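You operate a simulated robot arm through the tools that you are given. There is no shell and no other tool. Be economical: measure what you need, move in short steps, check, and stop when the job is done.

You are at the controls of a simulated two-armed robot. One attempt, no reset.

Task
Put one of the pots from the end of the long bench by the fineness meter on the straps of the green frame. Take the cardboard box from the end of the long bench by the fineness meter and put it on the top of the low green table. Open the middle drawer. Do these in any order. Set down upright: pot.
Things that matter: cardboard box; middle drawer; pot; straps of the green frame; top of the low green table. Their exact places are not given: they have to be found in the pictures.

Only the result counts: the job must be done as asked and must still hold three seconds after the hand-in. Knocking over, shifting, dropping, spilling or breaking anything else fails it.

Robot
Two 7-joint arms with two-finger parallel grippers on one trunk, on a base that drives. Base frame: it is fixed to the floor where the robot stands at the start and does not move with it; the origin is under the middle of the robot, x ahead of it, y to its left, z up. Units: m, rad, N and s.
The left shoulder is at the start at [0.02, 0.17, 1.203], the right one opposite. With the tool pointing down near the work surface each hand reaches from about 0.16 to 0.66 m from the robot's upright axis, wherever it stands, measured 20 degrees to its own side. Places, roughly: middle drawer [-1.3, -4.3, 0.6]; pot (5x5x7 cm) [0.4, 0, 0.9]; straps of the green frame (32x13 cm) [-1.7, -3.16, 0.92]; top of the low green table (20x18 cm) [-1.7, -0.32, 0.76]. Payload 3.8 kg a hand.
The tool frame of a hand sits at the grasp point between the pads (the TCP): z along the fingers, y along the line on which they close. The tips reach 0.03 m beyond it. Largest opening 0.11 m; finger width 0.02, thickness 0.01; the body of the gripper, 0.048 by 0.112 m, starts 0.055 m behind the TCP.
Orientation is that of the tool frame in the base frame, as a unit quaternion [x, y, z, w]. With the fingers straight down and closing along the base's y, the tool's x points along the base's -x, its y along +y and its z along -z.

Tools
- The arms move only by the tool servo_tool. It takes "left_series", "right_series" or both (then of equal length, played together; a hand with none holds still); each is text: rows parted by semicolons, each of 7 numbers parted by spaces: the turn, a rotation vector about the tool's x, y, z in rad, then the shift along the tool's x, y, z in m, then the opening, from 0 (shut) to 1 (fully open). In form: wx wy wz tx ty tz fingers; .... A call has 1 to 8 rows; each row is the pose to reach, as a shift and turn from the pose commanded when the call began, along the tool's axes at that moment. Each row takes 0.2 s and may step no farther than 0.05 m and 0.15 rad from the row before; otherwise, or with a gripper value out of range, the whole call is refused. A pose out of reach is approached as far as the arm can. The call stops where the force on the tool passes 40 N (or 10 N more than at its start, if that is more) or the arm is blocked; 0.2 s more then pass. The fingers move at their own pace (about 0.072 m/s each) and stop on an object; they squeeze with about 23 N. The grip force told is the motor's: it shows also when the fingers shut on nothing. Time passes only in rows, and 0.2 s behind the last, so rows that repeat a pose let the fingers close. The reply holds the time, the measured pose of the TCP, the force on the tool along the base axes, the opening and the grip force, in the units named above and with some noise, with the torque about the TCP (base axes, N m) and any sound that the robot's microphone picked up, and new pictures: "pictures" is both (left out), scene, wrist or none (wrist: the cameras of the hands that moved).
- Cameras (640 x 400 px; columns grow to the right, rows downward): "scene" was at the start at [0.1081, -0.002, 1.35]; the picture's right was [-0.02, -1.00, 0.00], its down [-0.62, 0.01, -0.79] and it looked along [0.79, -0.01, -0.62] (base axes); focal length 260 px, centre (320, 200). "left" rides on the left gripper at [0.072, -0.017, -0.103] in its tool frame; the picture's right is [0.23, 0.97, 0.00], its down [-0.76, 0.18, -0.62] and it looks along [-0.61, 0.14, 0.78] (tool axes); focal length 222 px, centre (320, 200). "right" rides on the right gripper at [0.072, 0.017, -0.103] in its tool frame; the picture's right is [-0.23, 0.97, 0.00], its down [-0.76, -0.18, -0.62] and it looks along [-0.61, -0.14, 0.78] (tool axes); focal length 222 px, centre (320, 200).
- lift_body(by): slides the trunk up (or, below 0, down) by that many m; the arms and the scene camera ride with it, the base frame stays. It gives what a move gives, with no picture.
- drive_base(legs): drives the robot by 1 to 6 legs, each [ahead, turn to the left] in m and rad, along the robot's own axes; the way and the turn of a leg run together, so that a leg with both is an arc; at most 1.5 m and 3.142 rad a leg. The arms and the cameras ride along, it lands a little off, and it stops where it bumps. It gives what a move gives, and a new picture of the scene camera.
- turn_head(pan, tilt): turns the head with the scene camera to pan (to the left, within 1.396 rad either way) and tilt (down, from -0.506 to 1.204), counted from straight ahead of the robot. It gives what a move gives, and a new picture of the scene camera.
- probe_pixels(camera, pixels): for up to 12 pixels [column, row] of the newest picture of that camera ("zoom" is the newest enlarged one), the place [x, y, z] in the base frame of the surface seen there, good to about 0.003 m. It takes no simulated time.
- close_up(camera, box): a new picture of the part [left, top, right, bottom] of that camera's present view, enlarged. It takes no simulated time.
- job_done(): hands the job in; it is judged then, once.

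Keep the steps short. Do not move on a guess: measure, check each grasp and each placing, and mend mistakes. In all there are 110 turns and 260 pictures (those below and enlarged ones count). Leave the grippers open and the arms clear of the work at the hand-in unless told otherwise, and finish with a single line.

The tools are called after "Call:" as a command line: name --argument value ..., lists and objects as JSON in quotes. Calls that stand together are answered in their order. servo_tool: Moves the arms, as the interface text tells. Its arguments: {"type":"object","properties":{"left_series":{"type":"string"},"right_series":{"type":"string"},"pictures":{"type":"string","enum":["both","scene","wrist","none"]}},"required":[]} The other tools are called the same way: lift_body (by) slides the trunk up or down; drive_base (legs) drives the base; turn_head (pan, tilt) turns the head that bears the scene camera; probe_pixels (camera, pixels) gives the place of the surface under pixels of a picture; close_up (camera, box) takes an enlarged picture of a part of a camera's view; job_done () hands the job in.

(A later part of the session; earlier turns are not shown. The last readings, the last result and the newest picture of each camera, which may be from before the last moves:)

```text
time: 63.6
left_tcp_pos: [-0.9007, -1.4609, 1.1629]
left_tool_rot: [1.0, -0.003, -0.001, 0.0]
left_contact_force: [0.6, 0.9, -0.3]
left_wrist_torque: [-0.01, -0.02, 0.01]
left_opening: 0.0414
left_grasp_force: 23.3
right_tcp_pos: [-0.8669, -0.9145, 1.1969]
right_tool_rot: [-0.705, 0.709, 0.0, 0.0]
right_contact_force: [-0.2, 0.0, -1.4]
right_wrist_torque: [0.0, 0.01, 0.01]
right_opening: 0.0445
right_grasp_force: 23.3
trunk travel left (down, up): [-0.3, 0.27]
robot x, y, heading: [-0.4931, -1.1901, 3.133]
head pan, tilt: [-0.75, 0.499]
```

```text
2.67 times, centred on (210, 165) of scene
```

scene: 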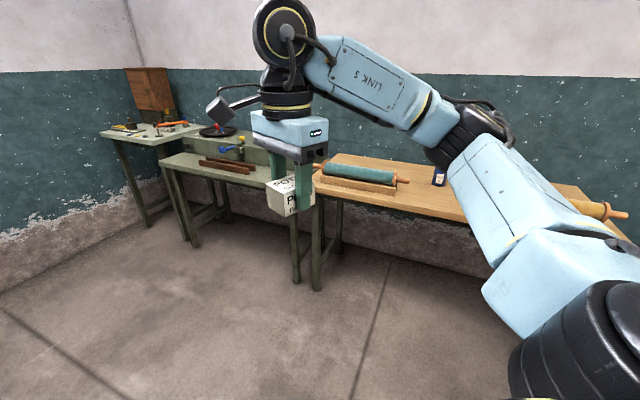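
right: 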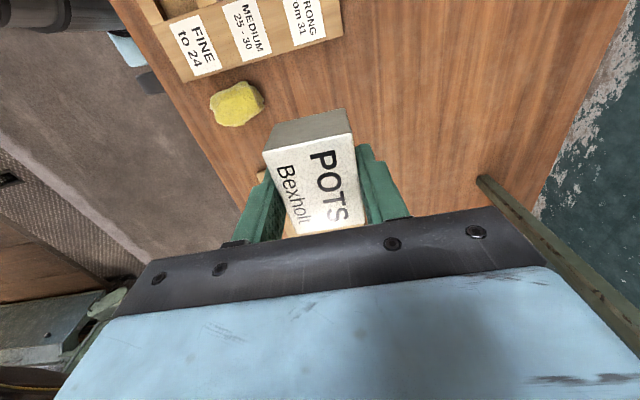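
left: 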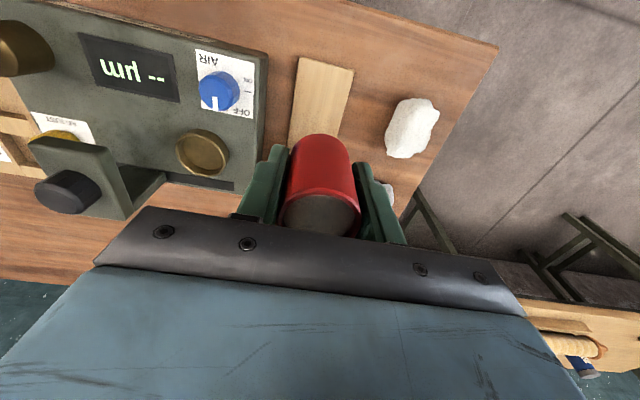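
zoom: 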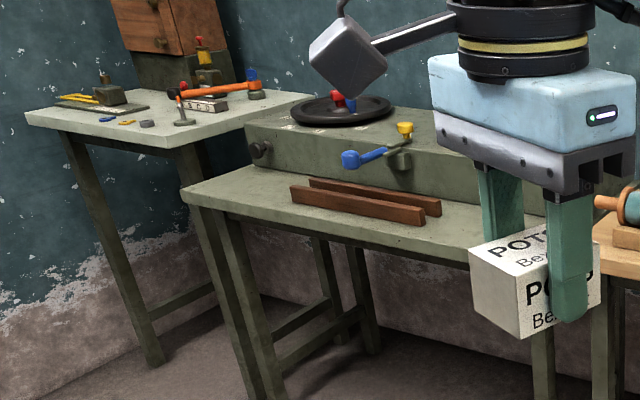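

The low green table's top is at z≈0.76, around (-1.7…-2.4, -0.3…-0.75). I drive in front of it, a bit back, facing it.

Call:
drive_base --legs '[[0, -0.156], [1.16, 0], [0, -1.02]]'

Call:
turn_head --pan -0.15 --tilt 0.75

```text
time: 72.7
left_tcp_pos: [-2.0604, -0.7334, 1.1635]
left_tool_rot: [0.836, -0.549, 0.0, -0.001]
left_contact_force: [0.2, 0.0, -0.5]
left_wrist_torque: [-0.03, 0.01, 0.0]
left_opening: 0.0418
left_grasp_force: 23.1
right_tcp_pos: [-1.547, -0.5426, 1.1953]
right_tool_rot: [-0.202, 0.979, 0.0, 0.001]
right_contact_force: [-0.2, -0.5, -1.3]
right_wrist_torque: [0.04, -0.02, 0.01]
right_opening: 0.0445
right_grasp_force: 22.5
trunk travel left (down, up): [-0.3, 0.27]
robot x, y, heading: [-1.6473, -0.9953, 1.975]
head pan, tilt: [-0.75, 0.499]
```

scene: 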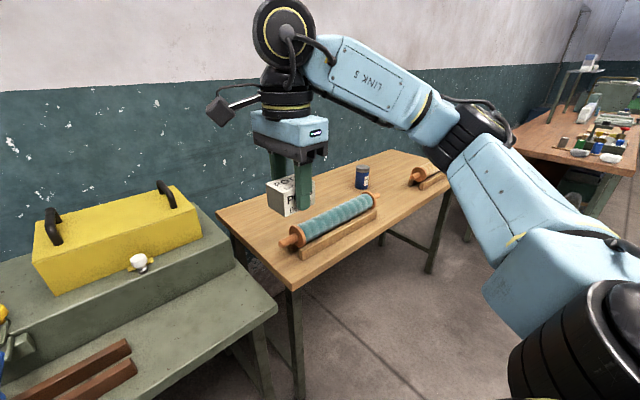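

```text
time: 73.7
left_tcp_pos: [-2.0608, -0.733, 1.1628]
left_tool_rot: [0.836, -0.549, -0.001, 0.0]
left_contact_force: [-1.0, 0.8, -0.9]
left_wrist_torque: [0.01, 0.02, -0.02]
left_opening: 0.0413
left_grasp_force: 23.4
right_tcp_pos: [-1.5474, -0.5436, 1.1963]
right_tool_rot: [-0.203, 0.979, 0.0, -0.001]
right_contact_force: [-0.3, -0.1, -2.1]
right_wrist_torque: [-0.04, 0.03, 0.02]
right_opening: 0.0447
right_grasp_force: 23.3
trunk travel left (down, up): [-0.3, 0.27]
robot x, y, heading: [-1.6501, -0.9969, 1.979]
head pan, tilt: [-0.15, 0.75]
```

scene: 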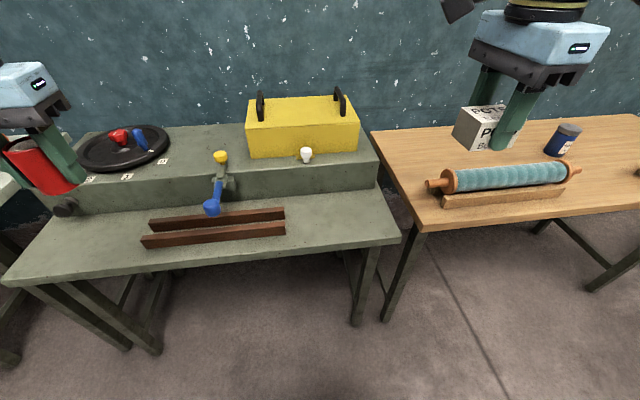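

The free patch of the low green top is right of the brown bars, around (340,217). I probe it.

Call:
probe_pixels --camera "scene" --pixels '[[340, 217], [300, 205], [375, 195], [300, 240], [395, 235], [340, 190], [340, 177], [285, 228], [283, 213], [370, 170], [320, 110], [270, 250]]'

```text
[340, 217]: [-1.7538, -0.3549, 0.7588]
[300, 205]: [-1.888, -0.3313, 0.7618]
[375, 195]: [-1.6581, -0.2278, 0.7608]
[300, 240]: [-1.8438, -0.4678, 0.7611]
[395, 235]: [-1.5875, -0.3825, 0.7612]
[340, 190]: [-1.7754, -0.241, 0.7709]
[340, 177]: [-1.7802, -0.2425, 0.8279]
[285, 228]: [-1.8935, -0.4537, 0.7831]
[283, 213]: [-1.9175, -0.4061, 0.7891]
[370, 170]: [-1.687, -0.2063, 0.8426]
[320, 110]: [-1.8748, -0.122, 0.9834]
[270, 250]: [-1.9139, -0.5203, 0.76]
```

The target is (-1.715,-0.325,0.760). I drive 0.1 m nearer (table edge then ~0.43 m away) and lower the trunk 0.1 m.

Call:
drive_base --legs '[[0.1, 0]]'

Call:
lift_body --by -0.1

```text
time: 74.9
left_tcp_pos: [-2.0996, -0.642, 1.1631]
left_tool_rot: [0.836, -0.549, 0.001, 0.001]
left_contact_force: [-0.4, 1.2, -0.7]
left_wrist_torque: [-0.02, 0.03, 0.01]
left_opening: 0.0414
left_grasp_force: 23.2
right_tcp_pos: [-1.5866, -0.4516, 1.1952]
right_tool_rot: [-0.203, 0.979, -0.001, 0.0]
right_contact_force: [-1.3, 0.2, -1.2]
right_wrist_torque: [-0.04, -0.01, 0.05]
right_opening: 0.0448
right_grasp_force: 22.5
trunk travel left (down, up): [-0.3, 0.27]
robot x, y, heading: [-1.6875, -0.9105, 1.973]
head pan, tilt: [-0.15, 0.75]
```

scene: 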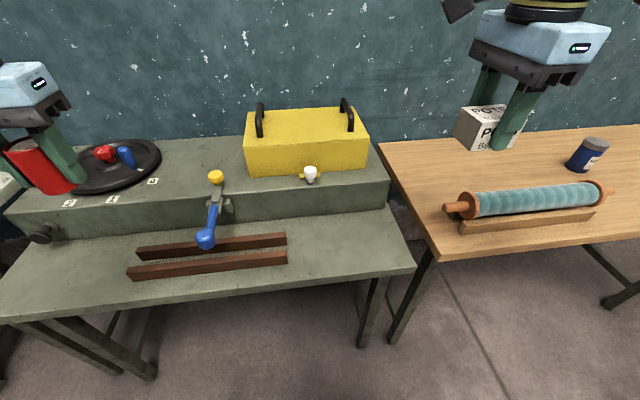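

```text
time: 76.2
left_tcp_pos: [-2.0997, -0.643, 1.0646]
left_tool_rot: [0.835, -0.55, -0.001, -0.001]
left_contact_force: [-0.2, 0.7, -0.5]
left_wrist_torque: [0.03, -0.01, 0.0]
left_opening: 0.0414
left_grasp_force: 22.8
right_tcp_pos: [-1.5855, -0.4532, 1.0958]
right_tool_rot: [-0.202, 0.979, 0.002, 0.0]
right_contact_force: [-1.0, -1.0, -0.1]
right_wrist_torque: [0.01, 0.01, 0.03]
right_opening: 0.0448
right_grasp_force: 23.0
trunk travel left (down, up): [-0.2, 0.37]
robot x, y, heading: [-1.6881, -0.9071, 1.974]
head pan, tilt: [-0.15, 0.75]
```

Move the right hand over the target first, to z≈1.0.

Call:
servo_tool --right_series "0 0 0 0.015 0.04 0.02 0; 0 0 0 0.03 0.08 0.04 0; 0 0 0 0.045 0.115 0.06 0; 0 0 0 0.06 0.15 0.08 0; 0 0 0 0.0685 0.1685 0.095 0" --pictures "both"

```text
time: 77.4
left_tcp_pos: [-2.1011, -0.6426, 1.0636]
left_tool_rot: [0.835, -0.55, -0.001, -0.001]
left_contact_force: [-0.6, 0.2, -1.2]
left_wrist_torque: [0.0, -0.03, -0.01]
left_opening: 0.0417
left_grasp_force: 22.7
right_tcp_pos: [-1.7157, -0.3261, 1.0005]
right_tool_rot: [-0.204, 0.979, 0.0, 0.0]
right_contact_force: [0.5, 0.1, -0.8]
right_wrist_torque: [0.02, -0.03, -0.01]
right_opening: 0.0448
right_grasp_force: 22.9
trunk travel left (down, up): [-0.2, 0.37]
robot x, y, heading: [-1.6879, -0.9057, 1.98]
head pan, tilt: [-0.15, 0.75]
```

scene: 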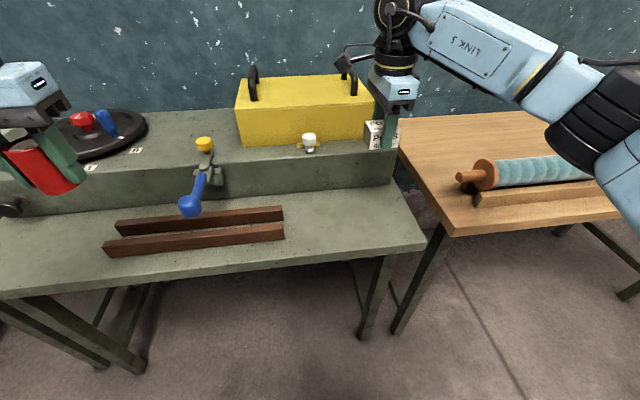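
right: 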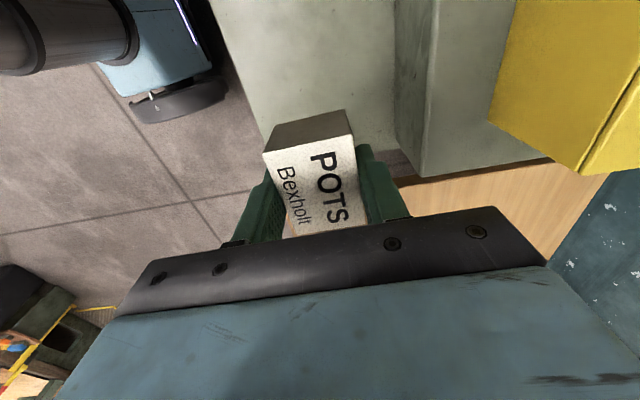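

Over the free patch. I descend to just above the top (TCP 0.80).

Call:
servo_tool --right_series "0 0 0 0 0 0.045 0; 0 0 0 0 0 0.09 0; 0 0 0 0 0 0.13 0; 0 0 0 0 0 0.165 0; 0 0 0 0 0 0.19 0; 0 0 0 0 0 0.2 0" --pictures "both"

```text
time: 78.8
left_tcp_pos: [-2.1012, -0.6439, 1.064]
left_tool_rot: [0.836, -0.549, -0.001, 0.0]
left_contact_force: [0.2, -1.3, 0.0]
left_wrist_torque: [0.02, 0.0, 0.01]
left_opening: 0.0414
left_grasp_force: 23.4
right_tcp_pos: [-1.7167, -0.3263, 0.8008]
right_tool_rot: [-0.204, 0.979, 0.0, 0.0]
right_contact_force: [-0.2, -0.6, -1.2]
right_wrist_torque: [0.0, 0.01, -0.02]
right_opening: 0.0447
right_grasp_force: 22.6
trunk travel left (down, up): [-0.2, 0.37]
robot x, y, heading: [-1.6884, -0.9083, 1.975]
head pan, tilt: [-0.15, 0.75]
```

scene: 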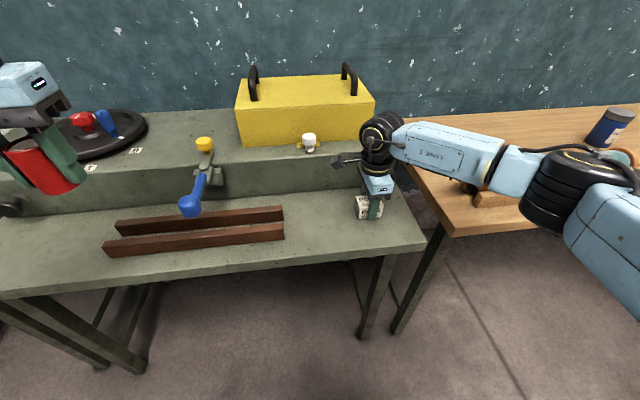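
right: 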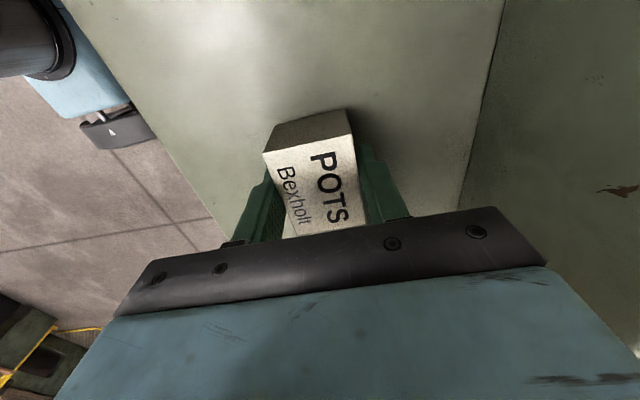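

Box about 8 mm above the top. I lower in small steps watching the force.

Call:
servo_tool --right_series "0 0 0 0 0 0.003 0; 0 0 0 0 0 0.006 0" --pictures "none"

Call:
close_up --camera "scene" --box '[310, 140, 470, 240]'

```text
time: 79.4
left_tcp_pos: [-2.1004, -0.6446, 1.0629]
left_tool_rot: [0.835, -0.55, -0.001, 0.0]
left_contact_force: [-0.8, -0.4, -0.5]
left_wrist_torque: [-0.01, 0.01, -0.01]
left_opening: 0.0417
left_grasp_force: 22.9
right_tcp_pos: [-1.7167, -0.3259, 0.7951]
right_tool_rot: [-0.203, 0.979, 0.0, 0.0]
right_contact_force: [0.1, -0.4, -1.3]
right_wrist_torque: [0.02, 0.02, 0.0]
right_opening: 0.0444
right_grasp_force: 22.8
trunk travel left (down, up): [-0.2, 0.37]
robot x, y, heading: [-1.689, -0.9058, 1.977]
head pan, tilt: [-0.15, 0.75]
```

```text
4.00 times, centred on (390, 190) of scene
```

zoom: 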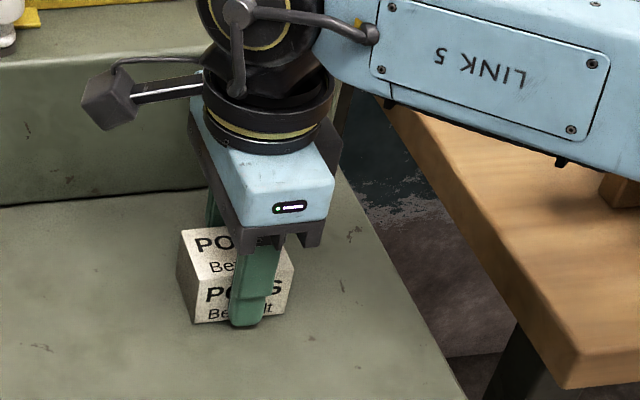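

No contact yet. A few mm more.

Call:
servo_tool --right_series "0 0 0 0 0 0.002 0; 0 0 0 0 0 0.003 0" --pictures "none"

```text
time: 80.0
left_tcp_pos: [-2.0997, -0.6439, 1.0636]
left_tool_rot: [0.836, -0.549, 0.0, 0.0]
left_contact_force: [0.0, 0.3, -0.2]
left_wrist_torque: [0.01, 0.03, -0.06]
left_opening: 0.0414
left_grasp_force: 23.0
right_tcp_pos: [-1.7156, -0.3251, 0.7941]
right_tool_rot: [-0.202, 0.979, 0.002, -0.001]
right_contact_force: [2.1, 1.4, 12.8]
right_wrist_torque: [-0.19, -0.4, 0.04]
right_opening: 0.0446
right_grasp_force: 22.9
trunk travel left (down, up): [-0.2, 0.37]
robot x, y, heading: [-1.6881, -0.9065, 1.973]
head pan, tilt: [-0.15, 0.75]
```

Contact (13 N up). I ease off 2 mm, open, and rise straight up.

Call:
servo_tool --right_series "0 0 0 0 0 -0.002 0; 0 0 0 0 0 -0.002 0.8; 0 0 0 0 0 -0.002 0.8; 0 0 0 0 0 -0.002 0.8; 0 0 0 0 0 -0.03 0.8; 0 0 0 0 0 -0.08 0.8; 0 0 0 0 0 -0.13 0.8; 0 0 0 0 0 -0.18 0.8" --pictures "both"

```text
time: 81.8
left_tcp_pos: [-2.1011, -0.6425, 1.0645]
left_tool_rot: [0.836, -0.549, -0.001, 0.0]
left_contact_force: [0.5, -0.2, -1.3]
left_wrist_torque: [0.01, -0.01, 0.01]
left_opening: 0.0417
left_grasp_force: 23.5
right_tcp_pos: [-1.716, -0.3257, 0.973]
right_tool_rot: [-0.203, 0.979, 0.001, 0.0]
right_contact_force: [0.0, 0.2, -0.1]
right_wrist_torque: [0.03, -0.04, 0.01]
right_opening: 0.0878
right_grasp_force: 0.1
trunk travel left (down, up): [-0.2, 0.37]
robot x, y, heading: [-1.6877, -0.9064, 1.973]
head pan, tilt: [-0.15, 0.75]
```

scene: 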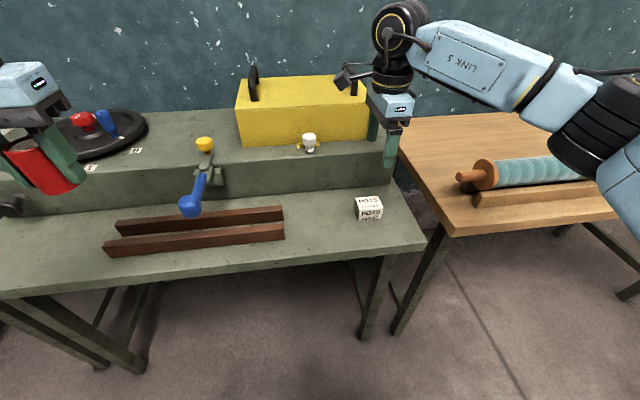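
right: 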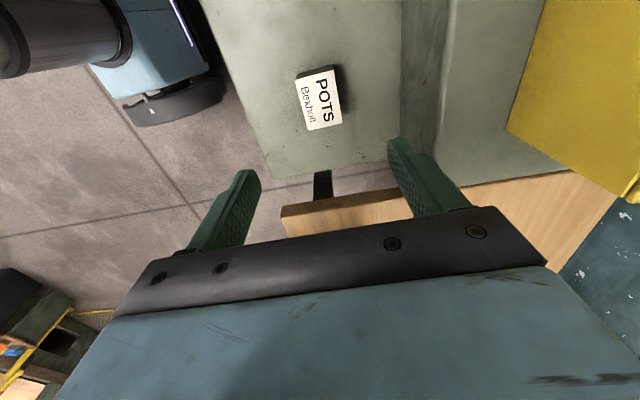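

Box set down cleanly. I retract the right hand, raise the trunk, and back away.

Call:
servo_tool --right_series "0 0 0 0 -0.04 -0.03 1; 0 0 0 0 -0.08 -0.06 1; 0 0 0 0 -0.12 -0.09 1; 0 0 0 0 -0.16 -0.1 1; 0 0 0 0 -0.2 -0.1 1" --pictures "none"

Call:
lift_body --by 0.1

Call:
drive_base --legs '[[-0.4, 0], [0, -3.135], [1.45, 0]]'

```text
time: 83.0
left_tcp_pos: [-2.1004, -0.6437, 1.0643]
left_tool_rot: [0.836, -0.549, -0.001, 0.0]
left_contact_force: [-0.8, 0.2, -0.5]
left_wrist_torque: [0.01, 0.0, 0.0]
left_opening: 0.0415
left_grasp_force: 23.3
right_tcp_pos: [-1.6358, -0.509, 1.0718]
right_tool_rot: [-0.203, 0.979, 0.0, -0.001]
right_contact_force: [-0.6, -0.5, 0.1]
right_wrist_torque: [0.01, -0.04, 0.0]
right_opening: 0.1102
right_grasp_force: 0.0
trunk travel left (down, up): [-0.2, 0.37]
robot x, y, heading: [-1.6866, -0.905, 1.971]
head pan, tilt: [-0.15, 0.75]
```

```text
time: 84.3
left_tcp_pos: [-2.0992, -0.6421, 1.1633]
left_tool_rot: [0.836, -0.549, -0.001, 0.0]
left_contact_force: [0.4, -0.5, -1.0]
left_wrist_torque: [0.0, 0.01, -0.02]
left_opening: 0.0414
left_grasp_force: 23.1
right_tcp_pos: [-1.6371, -0.5075, 1.171]
right_tool_rot: [-0.203, 0.979, 0.0, 0.0]
right_contact_force: [-0.3, 0.8, 0.7]
right_wrist_torque: [-0.04, 0.04, 0.01]
right_opening: 0.1099
right_grasp_force: 0.1
trunk travel left (down, up): [-0.3, 0.27]
robot x, y, heading: [-1.6862, -0.9062, 1.97]
head pan, tilt: [-0.15, 0.75]
```

```text
time: 100.9
left_tcp_pos: [-0.509, -2.8351, 1.1629]
left_tool_rot: [0.536, 0.844, -0.001, 0.0]
left_contact_force: [-0.4, 0.0, 0.5]
left_wrist_torque: [0.0, -0.01, -0.02]
left_opening: 0.0414
left_grasp_force: 23.1
right_tcp_pos: [-0.969, -2.9841, 1.1702]
right_tool_rot: [0.976, 0.218, 0.0, 0.0]
right_contact_force: [-0.2, -0.5, -0.5]
right_wrist_torque: [0.01, 0.0, 0.05]
right_opening: 0.1103
right_grasp_force: 0.0
trunk travel left (down, up): [-0.3, 0.27]
robot x, y, heading: [-0.9296, -2.5838, -1.139]
head pan, tilt: [-0.15, 0.75]
```

scene: 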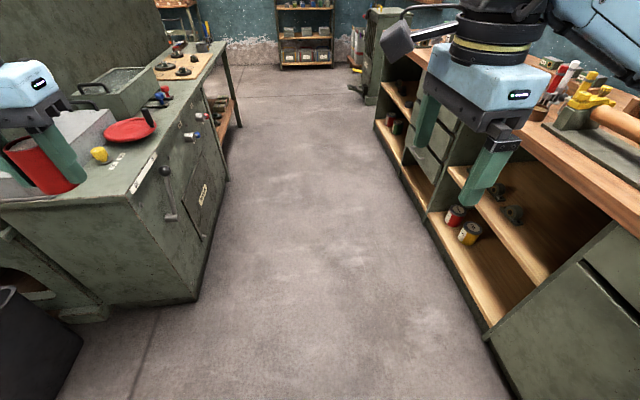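

The wall bench is on my right with the aisle ahead. I turn right to face it, keeping distance.

Call:
drive_base --legs '[[0, -1.615]]'

Call:
turn_head --pan 0.1 --tilt 0.55

```text
time: 105.2
left_tcp_pos: [-1.1909, -2.9967, 1.164]
left_tool_rot: [0.979, 0.203, -0.001, 0.0]
left_contact_force: [-0.2, -0.5, -0.9]
left_wrist_torque: [-0.03, 0.02, -0.01]
left_opening: 0.0414
left_grasp_force: 23.1
right_tcp_pos: [-1.3246, -2.532, 1.1724]
right_tool_rot: [0.836, -0.549, 0.0, 0.001]
right_contact_force: [-0.1, -0.8, 0.0]
right_wrist_torque: [0.02, 0.01, -0.02]
right_opening: 0.1101
right_grasp_force: 0.1
trunk travel left (down, up): [-0.3, 0.27]
robot x, y, heading: [-0.9243, -2.5855, -2.737]
head pan, tilt: [-0.15, 0.75]
```

scene: 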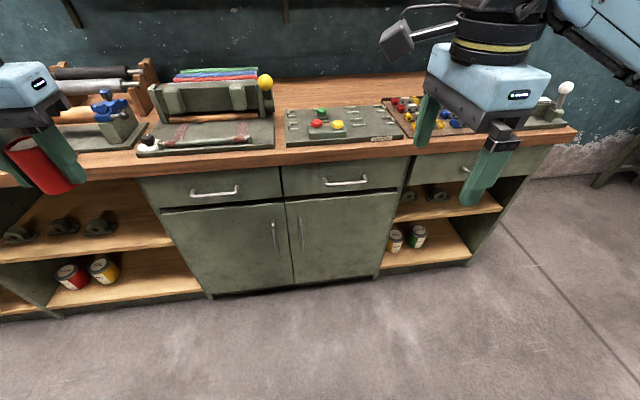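

```text
time: 106.0
left_tcp_pos: [-1.1898, -2.9963, 1.1636]
left_tool_rot: [0.979, 0.203, 0.0, -0.001]
left_contact_force: [0.2, 0.2, -0.8]
left_wrist_torque: [-0.02, 0.01, 0.0]
left_opening: 0.0414
left_grasp_force: 23.1
right_tcp_pos: [-1.3258, -2.5327, 1.1726]
right_tool_rot: [0.836, -0.549, -0.001, 0.001]
right_contact_force: [0.6, -0.5, 0.0]
right_wrist_torque: [-0.04, 0.01, 0.02]
right_opening: 0.1103
right_grasp_force: 0.0
trunk travel left (down, up): [-0.3, 0.27]
robot x, y, heading: [-0.9271, -2.5854, -2.735]
head pan, tilt: [0.099, 0.55]
```

scene: 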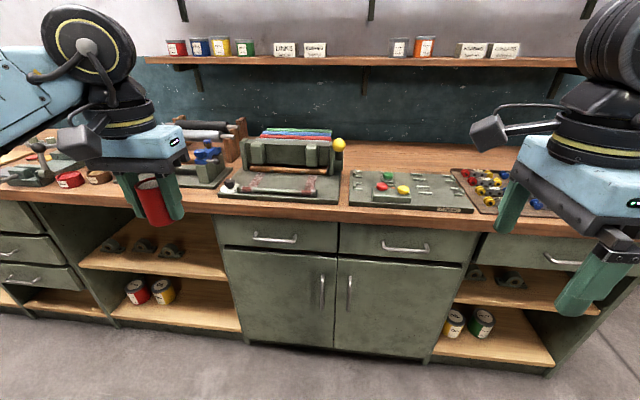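

The green frame with reddish straps seems to be at (285,185); the drawer stack of three is at far left. I enlarge the frame and probe.

Call:
close_up --camera "scene" --box '[205, 120, 365, 220]'

Call:
probe_pixels --camera "zoom" --pixels '[[290, 245], [180, 240], [260, 260], [340, 258], [420, 250], [290, 228], [290, 300], [470, 275], [500, 300], [100, 300], [300, 170], [540, 100]]'

```text
4.00 times, centred on (285, 170) of scene
```

zoom: 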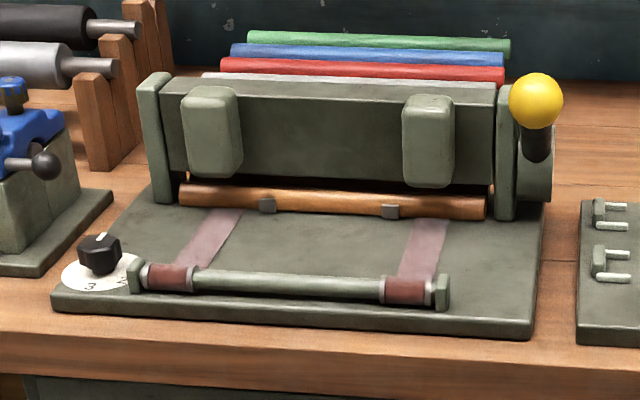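

```text
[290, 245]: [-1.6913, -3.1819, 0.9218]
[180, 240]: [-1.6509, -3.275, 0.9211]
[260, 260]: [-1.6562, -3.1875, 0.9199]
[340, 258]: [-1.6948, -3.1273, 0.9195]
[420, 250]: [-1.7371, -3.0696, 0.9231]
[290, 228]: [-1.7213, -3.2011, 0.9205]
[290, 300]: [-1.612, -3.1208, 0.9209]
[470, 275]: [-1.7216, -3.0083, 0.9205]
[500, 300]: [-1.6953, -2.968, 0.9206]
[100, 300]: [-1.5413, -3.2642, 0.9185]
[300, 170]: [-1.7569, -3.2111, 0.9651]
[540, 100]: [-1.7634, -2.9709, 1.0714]
```

The two pink straps cross the plate between the front rod and the back roller, z≈0.921. I'll set the pot on the left strap. I drive 0.43 m closer (bench edge then ~0.35 m away).

Call:
drive_base --legs '[[0.43, 0]]'

Call:
turn_head --pan 0.3 --tilt 0.8

```text
time: 108.6
left_tcp_pos: [-1.5884, -3.1679, 1.1646]
left_tool_rot: [0.979, 0.203, -0.001, -0.001]
left_contact_force: [-1.5, 0.3, -1.0]
left_wrist_torque: [-0.01, -0.02, 0.03]
left_opening: 0.0414
left_grasp_force: 23.4
right_tcp_pos: [-1.7234, -2.7028, 1.172]
right_tool_rot: [0.836, -0.548, -0.001, 0.0]
right_contact_force: [-0.3, -0.5, 0.4]
right_wrist_torque: [0.02, 0.01, 0.0]
right_opening: 0.11
right_grasp_force: 0.1
trunk travel left (down, up): [-0.3, 0.27]
robot x, y, heading: [-1.3267, -2.7544, -2.734]
head pan, tilt: [0.099, 0.55]
```

scene: 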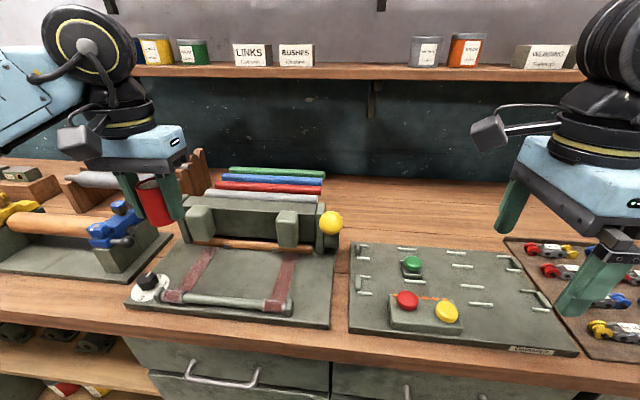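

```text
time: 109.4
left_tcp_pos: [-1.5874, -3.1662, 1.164]
left_tool_rot: [0.979, 0.203, -0.001, 0.0]
left_contact_force: [-0.2, 0.0, -0.5]
left_wrist_torque: [-0.01, -0.01, -0.04]
left_opening: 0.0415
left_grasp_force: 23.6
right_tcp_pos: [-1.7223, -2.7028, 1.172]
right_tool_rot: [0.836, -0.548, -0.001, 0.001]
right_contact_force: [0.0, 0.6, -0.2]
right_wrist_torque: [0.02, 0.0, 0.01]
right_opening: 0.11
right_grasp_force: 0.0
trunk travel left (down, up): [-0.3, 0.27]
robot x, y, heading: [-1.3267, -2.7543, -2.737]
head pan, tilt: [0.3, 0.799]
```

scene: 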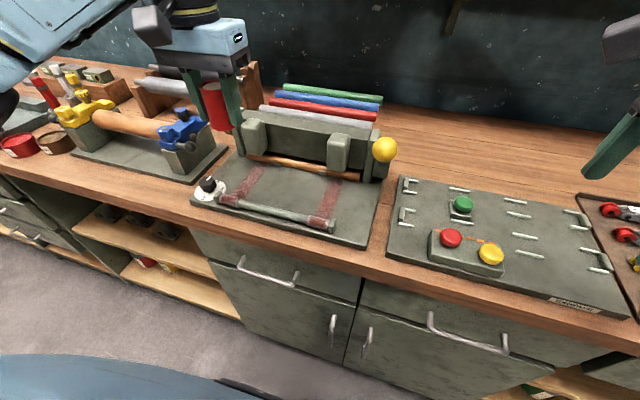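

Very clear now. I probe strap points, both rods, and surrounding heights.

Call:
close_up --camera "scene" --box '[184, 100, 408, 240]'

Call:
probe_pixels --camera "scene" --pixels '[[246, 182], [255, 170], [238, 193], [331, 195], [335, 185], [290, 170], [285, 210], [290, 190], [258, 128], [338, 140], [208, 184], [370, 145]]'

```text
2.86 times, centred on (296, 170) of scene
```

zoom: 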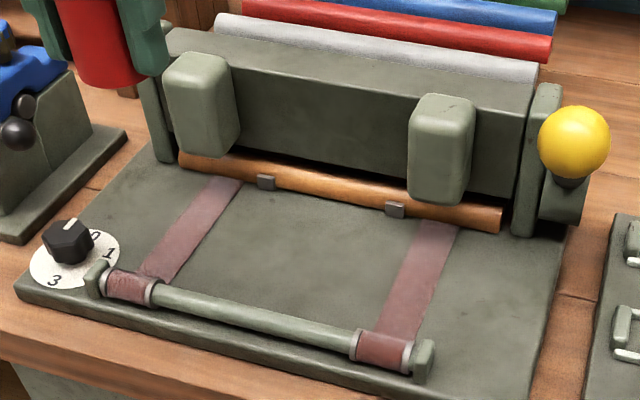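

```text
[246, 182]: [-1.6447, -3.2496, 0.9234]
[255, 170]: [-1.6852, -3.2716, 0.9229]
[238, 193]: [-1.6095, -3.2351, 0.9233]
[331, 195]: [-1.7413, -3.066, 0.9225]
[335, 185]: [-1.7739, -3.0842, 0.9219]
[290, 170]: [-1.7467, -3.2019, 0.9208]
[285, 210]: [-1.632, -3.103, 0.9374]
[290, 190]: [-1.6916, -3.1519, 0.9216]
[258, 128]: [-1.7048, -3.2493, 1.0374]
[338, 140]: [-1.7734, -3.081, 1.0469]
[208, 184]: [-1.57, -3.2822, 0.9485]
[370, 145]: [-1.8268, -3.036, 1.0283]
```

Left strap centre ≈ (-1.652,-3.247,0.923); the pad above it starts about 5 cm behind, enough room. I move over it at the present height, then lower to just above.

Call:
servo_tool --left_series "0 0 0 -0.03 0.016 0 0; 0 0 0 -0.06 0.032 0 0; 0 0 0 -0.091 0.048 0 0; 0 0 0 -0.091 0.048 0.04 0; 0 0 0 -0.091 0.048 0.08 0; 0 0 0 -0.091 0.048 0.11 0" --pictures "both"

```text
time: 110.8
left_tcp_pos: [-1.6512, -3.2475, 1.0538]
left_tool_rot: [0.979, 0.203, -0.002, 0.0]
left_contact_force: [1.1, 1.0, -0.2]
left_wrist_torque: [0.0, 0.0, 0.0]
left_opening: 0.0416
left_grasp_force: 23.0
right_tcp_pos: [-1.7235, -2.7032, 1.1718]
right_tool_rot: [0.836, -0.548, 0.0, 0.002]
right_contact_force: [-0.1, -0.1, -0.6]
right_wrist_torque: [0.0, 0.02, 0.02]
right_opening: 0.1099
right_grasp_force: 0.0
trunk travel left (down, up): [-0.3, 0.27]
robot x, y, heading: [-1.3237, -2.7517, -2.737]
head pan, tilt: [0.3, 0.799]
```

scene: 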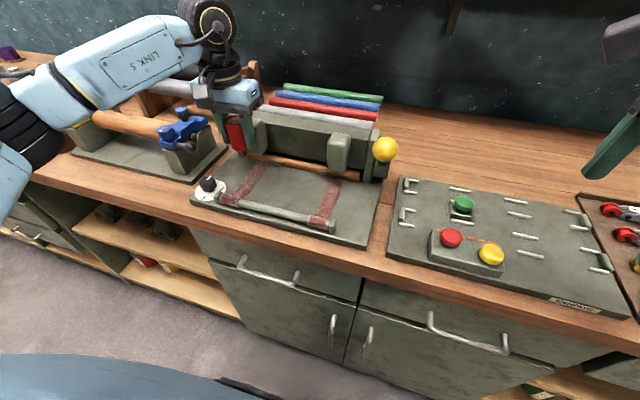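
left: 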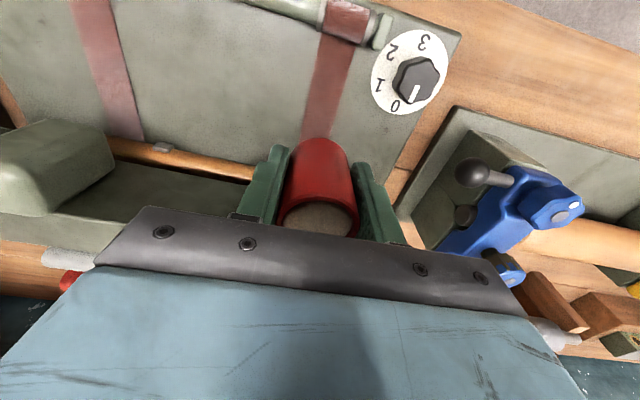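

Before lowering, I check the forearm's clearance above the neighbouring roller machine.

Call:
probe_pixels --camera "scene" --pixels '[[180, 117], [130, 78], [185, 65], [205, 82], [230, 105], [70, 105], [30, 130], [125, 120], [60, 140], [150, 85], [250, 90], [85, 125]]'

```text
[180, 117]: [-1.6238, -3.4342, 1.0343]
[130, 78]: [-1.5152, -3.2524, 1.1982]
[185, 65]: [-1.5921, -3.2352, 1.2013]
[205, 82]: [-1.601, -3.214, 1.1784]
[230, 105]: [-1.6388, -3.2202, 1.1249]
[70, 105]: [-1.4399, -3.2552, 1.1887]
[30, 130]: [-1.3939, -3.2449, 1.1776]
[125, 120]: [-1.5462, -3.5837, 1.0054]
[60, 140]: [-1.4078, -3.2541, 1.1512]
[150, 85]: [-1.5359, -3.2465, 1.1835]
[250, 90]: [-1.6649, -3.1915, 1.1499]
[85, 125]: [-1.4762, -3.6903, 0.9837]
```

Plenty of clearance. I lower to about 4 mm above the strap.

Call:
servo_tool --left_series "0 0 0 0 0 0.03 0; 0 0 0 0 0 0.06 0; 0 0 0 0 0 0.08 0; 0 0 0 0 0 0.088 0" --pictures "both"

```text
time: 111.7
left_tcp_pos: [-1.6568, -3.2482, 0.9862]
left_tool_rot: [0.979, 0.203, -0.017, 0.001]
left_contact_force: [4.5, 3.8, 14.2]
left_wrist_torque: [-0.7, 0.64, 0.01]
left_opening: 0.0417
left_grasp_force: 23.6
right_tcp_pos: [-1.7214, -2.7018, 1.1705]
right_tool_rot: [0.836, -0.548, 0.001, 0.001]
right_contact_force: [-0.5, -0.6, 0.0]
right_wrist_torque: [0.01, 0.01, 0.0]
right_opening: 0.1102
right_grasp_force: 0.0
trunk travel left (down, up): [-0.3, 0.27]
robot x, y, heading: [-1.3277, -2.7555, -2.737]
head pan, tilt: [0.3, 0.799]
stopped in row 4 (left hand): the force on the tool passed its limit at 48 N (the readings are from after the stop); the commanded pose is now the measured one
```

scene: 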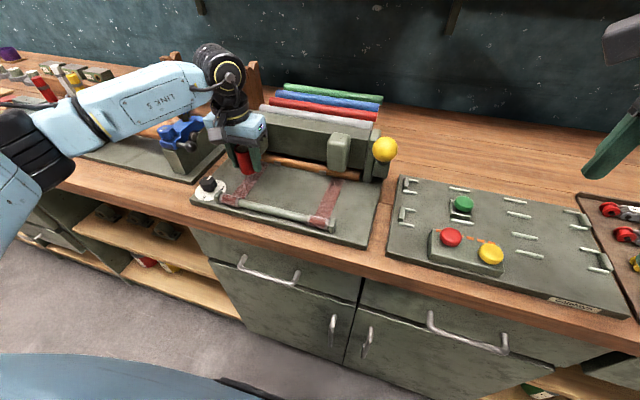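
left: 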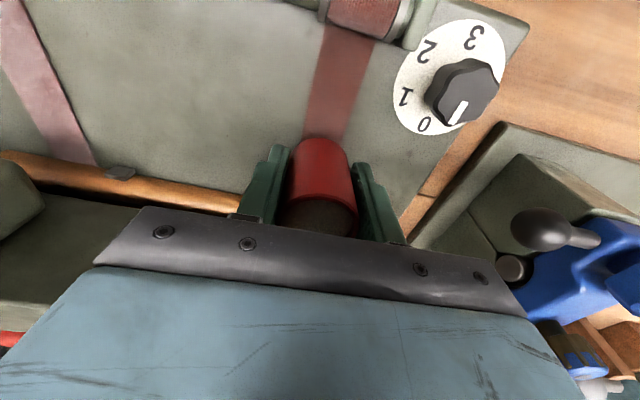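

The hand stopped at z 0.986 – the gripper body seems to touch the upper pad behind the strap. I raise 4 cm and measure the pad's front face.

Call:
servo_tool --left_series "0 0 0 0 0 -0.01 0; 0 0 0 -0 0 -0.04 0; 0 0 0 0.03 0 -0.09 0; 0 0 0 0.07 0 -0.12 0; 0 0 0 0.1 0 -0.12 0" --pictures "both"

Call:
close_up --camera "scene" --box '[200, 110, 296, 170]'

```text
refused: row 3 steps farther than a row can; nothing moved
```

```text
6.67 times, centred on (248, 140) of scene
```

zoom: 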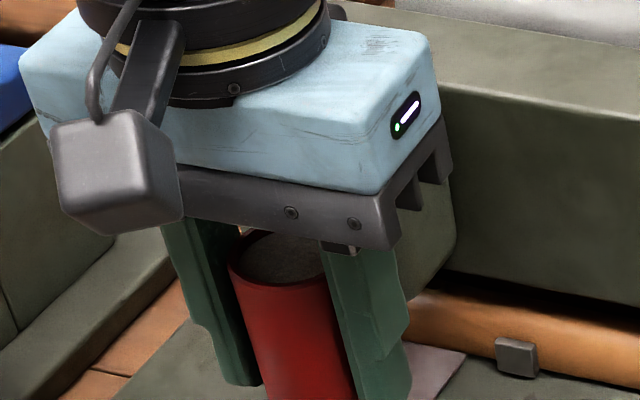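

I use this view: probing the pad beside the gripper and the gripper body, then raising in smaller steps.

Call:
probe_pixels --camera "zoom" --pixels '[[430, 225], [440, 260], [412, 275], [380, 230], [440, 170], [300, 200], [520, 150], [560, 310], [290, 255], [430, 60]]'

Call:
servo_tool --left_series "0 0 0 0 0 -0.01 0; 0 0 0 0 0 -0.04 0; 0 0 0 0.02 0 -0.08 0; 0 0 0 0.06 0 -0.1 0; 0 0 0 0.1 0 -0.11 0" --pictures "both"

Call:
close_up --camera "scene" --box '[200, 110, 296, 170]'

```text
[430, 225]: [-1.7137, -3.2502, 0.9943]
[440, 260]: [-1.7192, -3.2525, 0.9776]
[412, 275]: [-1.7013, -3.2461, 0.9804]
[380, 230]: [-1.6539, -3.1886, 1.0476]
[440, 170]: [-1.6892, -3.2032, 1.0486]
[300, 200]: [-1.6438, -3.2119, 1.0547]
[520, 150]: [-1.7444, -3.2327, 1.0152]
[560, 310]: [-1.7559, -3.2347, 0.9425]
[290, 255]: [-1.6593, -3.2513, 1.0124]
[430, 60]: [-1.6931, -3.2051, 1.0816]
```

```text
time: 112.8
left_tcp_pos: [-1.5605, -3.2085, 1.0908]
left_tool_rot: [0.979, 0.205, -0.015, 0.001]
left_contact_force: [0.2, 0.8, -0.4]
left_wrist_torque: [0.01, 0.0, -0.01]
left_opening: 0.0414
left_grasp_force: 22.7
right_tcp_pos: [-1.7201, -2.7033, 1.1715]
right_tool_rot: [0.836, -0.549, 0.0, 0.001]
right_contact_force: [-0.3, -0.3, 1.3]
right_wrist_torque: [0.0, -0.01, -0.01]
right_opening: 0.11
right_grasp_force: 0.1
trunk travel left (down, up): [-0.3, 0.27]
robot x, y, heading: [-1.3254, -2.7548, -2.735]
head pan, tilt: [0.3, 0.799]
```

scene: 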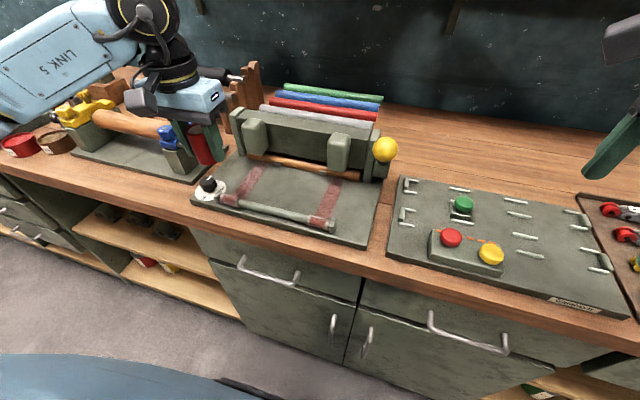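
left: 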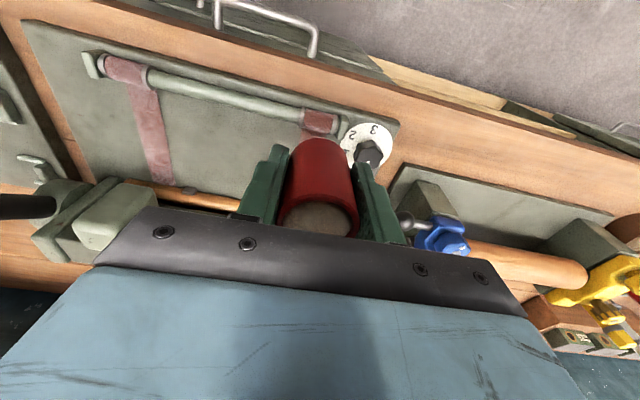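

```text
6.67 times, centred on (248, 140) of scene
```

zoom: 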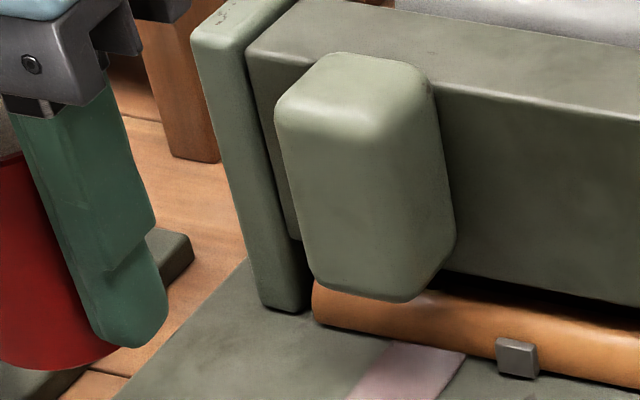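

Call:
probe_pixels --camera "zoom" --pixels '[[350, 130], [350, 200], [350, 270], [360, 75], [300, 110], [340, 100], [420, 230], [300, 200], [410, 375], [350, 290], [220, 100], [520, 150]]'

```text
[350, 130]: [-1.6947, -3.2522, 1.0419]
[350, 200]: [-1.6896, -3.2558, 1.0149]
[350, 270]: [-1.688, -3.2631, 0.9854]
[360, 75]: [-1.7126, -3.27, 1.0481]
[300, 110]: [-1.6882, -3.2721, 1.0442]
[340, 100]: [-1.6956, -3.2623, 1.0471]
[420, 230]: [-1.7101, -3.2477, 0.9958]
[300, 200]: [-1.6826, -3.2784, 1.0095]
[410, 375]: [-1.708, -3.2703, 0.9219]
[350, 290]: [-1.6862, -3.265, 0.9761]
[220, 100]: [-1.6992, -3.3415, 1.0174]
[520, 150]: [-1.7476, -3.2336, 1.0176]
```

The pad's front is at depth +2.7 cm from the patch centre, top 1.048, so I'll set the pot about 2.5 cm further forward on the same strap, at (-1.629,-3.238). I also undo the 0.03 rad tilt the contact left. First, over it at this height.

Call:
servo_tool --left_series "-0.002 0.015 0 -0.037 0 0.001 0; -0.004 0.03 0 -0.0745 0 0.0022 0; -0.004 0.03 0 -0.0745 0 0.0022 0" --pictures "both"

Call:
close_up --camera "scene" --box '[180, 80, 308, 220]'

```text
time: 113.7
left_tcp_pos: [-1.6293, -3.24, 1.0907]
left_tool_rot: [0.979, 0.205, 0.001, 0.0]
left_contact_force: [1.3, 0.1, -0.5]
left_wrist_torque: [-0.02, 0.05, 0.03]
left_opening: 0.0416
left_grasp_force: 22.9
right_tcp_pos: [-1.7223, -2.7033, 1.1721]
right_tool_rot: [0.836, -0.548, -0.001, 0.001]
right_contact_force: [-0.4, -0.1, -0.4]
right_wrist_torque: [-0.01, 0.02, 0.0]
right_opening: 0.1101
right_grasp_force: 0.1
trunk travel left (down, up): [-0.3, 0.27]
robot x, y, heading: [-1.3239, -2.7547, -2.74]
head pan, tilt: [0.3, 0.799]
```

scene: 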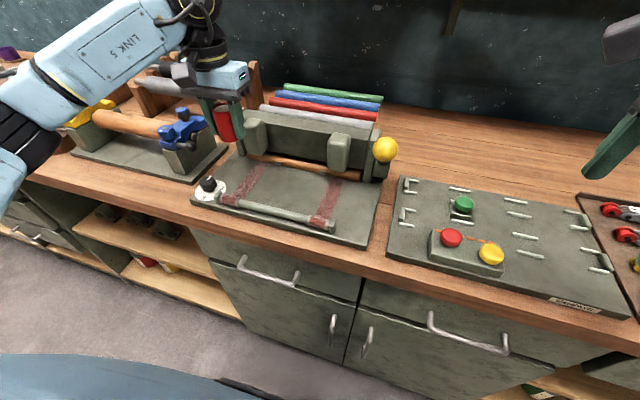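
left: 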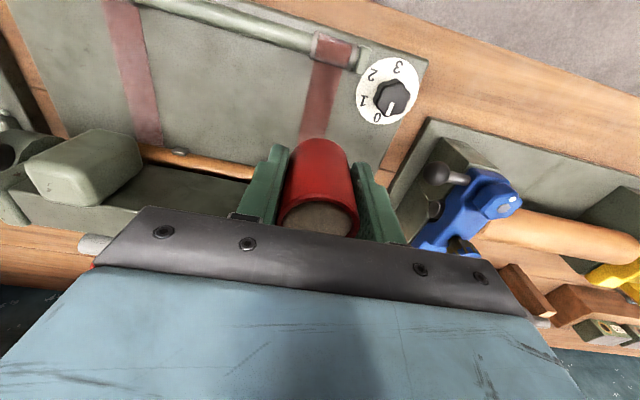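

```text
2.86 times, centred on (244, 150) of scene
```

zoom: 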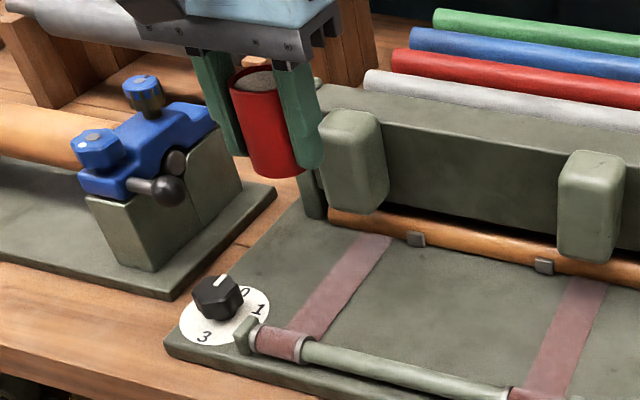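

Clear in front of the pad. I descend to TCP 0.975 (pot about 1.5 cm above the strap).

Call:
servo_tool --left_series "0 0 0 0 0 0.03 0; 0 0 0 0 0 0.06 0; 0 0 0 0 0 0.08 0; 0 0 0 0 0 0.095 0; 0 0 0 0 0 0.105 0; 0 0 0 0 0 0.115 0" --pictures "both"

Call:
close_up --camera "scene" --box '[180, 100, 308, 220]'

```text
time: 115.0
left_tcp_pos: [-1.6307, -3.2389, 0.9752]
left_tool_rot: [0.979, 0.205, 0.0, 0.0]
left_contact_force: [-0.2, 0.4, -0.7]
left_wrist_torque: [0.0, -0.01, -0.02]
left_opening: 0.0415
left_grasp_force: 22.8
right_tcp_pos: [-1.7222, -2.7042, 1.1711]
right_tool_rot: [0.836, -0.548, -0.001, 0.001]
right_contact_force: [0.5, 0.0, -0.5]
right_wrist_torque: [0.01, -0.02, 0.01]
right_opening: 0.1101
right_grasp_force: 0.0
trunk travel left (down, up): [-0.3, 0.27]
robot x, y, heading: [-1.3251, -2.7543, -2.734]
head pan, tilt: [0.3, 0.799]
```

scene: 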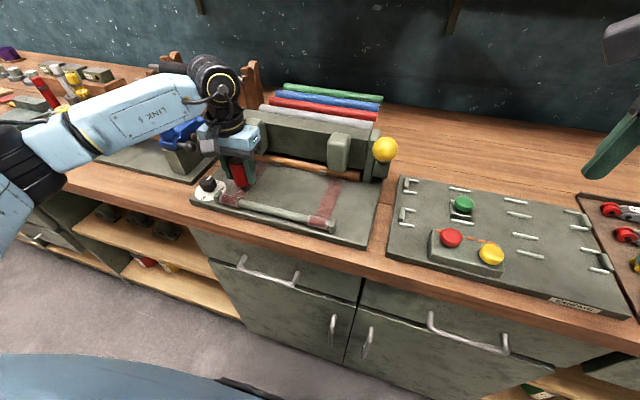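
left: 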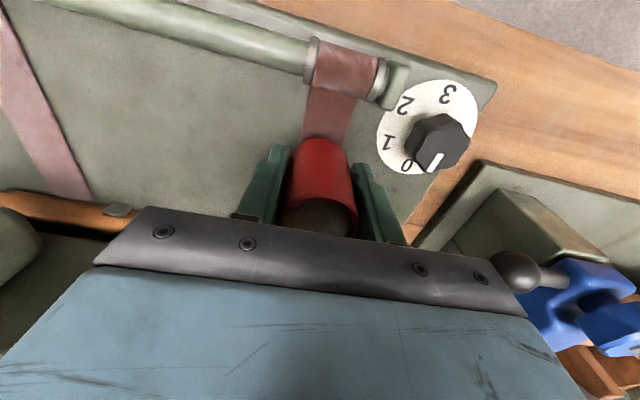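

```text
3.33 times, centred on (244, 160) of scene
```

zoom: 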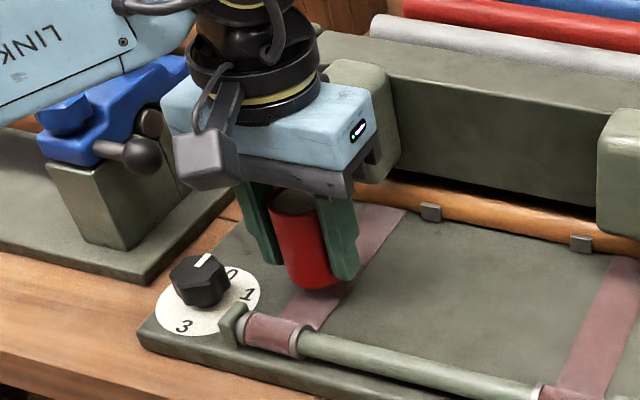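

Past the pad with no force, pot right above the strap. I lower slowly to contact.

Call:
servo_tool --left_series "0 0 0 0 0 0.004 0; 0 0 0 0 0 0.008 0; 0 0 0 0 0 0.011 0; 0 0 0 0 0 0.013 0" --pictures "none"

```text
time: 116.0
left_tcp_pos: [-1.6298, -3.238, 0.961]
left_tool_rot: [0.979, 0.203, 0.002, 0.0]
left_contact_force: [0.0, -0.6, -1.0]
left_wrist_torque: [-0.01, 0.03, 0.03]
left_opening: 0.0415
left_grasp_force: 23.2
right_tcp_pos: [-1.7223, -2.7027, 1.172]
right_tool_rot: [0.836, -0.548, 0.0, 0.001]
right_contact_force: [-0.4, -0.4, 0.5]
right_wrist_torque: [-0.02, 0.0, 0.02]
right_opening: 0.11
right_grasp_force: 0.1
trunk travel left (down, up): [-0.3, 0.27]
robot x, y, heading: [-1.3241, -2.7517, -2.732]
head pan, tilt: [0.3, 0.799]
```

Call:
servo_tool --left_series "0 0 0 0 0 0.002 0; 0 0 0 0 0 0.003 0" --pictures "none"

```text
time: 116.7
left_tcp_pos: [-1.6285, -3.2381, 0.9588]
left_tool_rot: [0.979, 0.204, 0.001, 0.0]
left_contact_force: [-0.4, -0.2, -0.9]
left_wrist_torque: [0.01, -0.02, 0.01]
left_opening: 0.0413
left_grasp_force: 23.3
right_tcp_pos: [-1.7235, -2.7036, 1.1723]
right_tool_rot: [0.836, -0.548, -0.001, 0.001]
right_contact_force: [0.5, -0.2, -0.2]
right_wrist_torque: [0.0, -0.02, 0.03]
right_opening: 0.11
right_grasp_force: 0.0
trunk travel left (down, up): [-0.3, 0.27]
robot x, y, heading: [-1.323, -2.7561, -2.737]
head pan, tilt: [0.3, 0.799]
```

No contact yet; a little more, 1 mm steps.

Call:
servo_tool --left_series "0 0 0 0 0 0.001 0; 0 0 0 0 0 0.002 0; 0 0 0 0 0 0.0025 0" --pictures "none"

Call:
close_up --camera "scene" --box '[210, 130, 290, 210]'

```text
time: 117.5
left_tcp_pos: [-1.6298, -3.2388, 0.9571]
left_tool_rot: [0.979, 0.205, 0.0, 0.0]
left_contact_force: [0.5, -0.5, 6.0]
left_wrist_torque: [-0.05, 0.03, 0.03]
left_opening: 0.0414
left_grasp_force: 22.6
right_tcp_pos: [-1.7226, -2.7042, 1.1731]
right_tool_rot: [0.836, -0.548, -0.001, 0.0]
right_contact_force: [0.0, 0.3, 0.5]
right_wrist_torque: [0.01, 0.0, -0.01]
right_opening: 0.1102
right_grasp_force: 0.0
trunk travel left (down, up): [-0.3, 0.27]
robot x, y, heading: [-1.3262, -2.76, -2.74]
head pan, tilt: [0.3, 0.799]
```

```text
5.00 times, centred on (250, 170) of scene
```

zoom: 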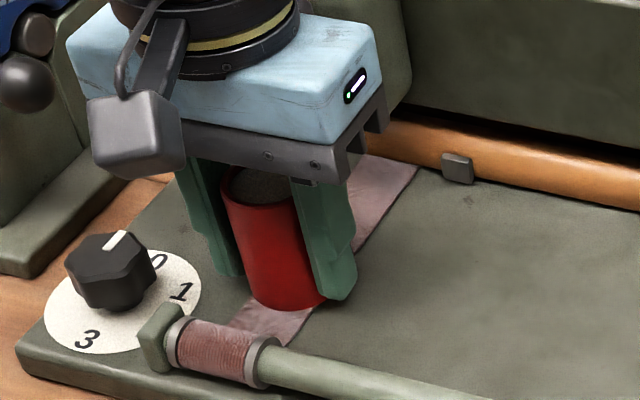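

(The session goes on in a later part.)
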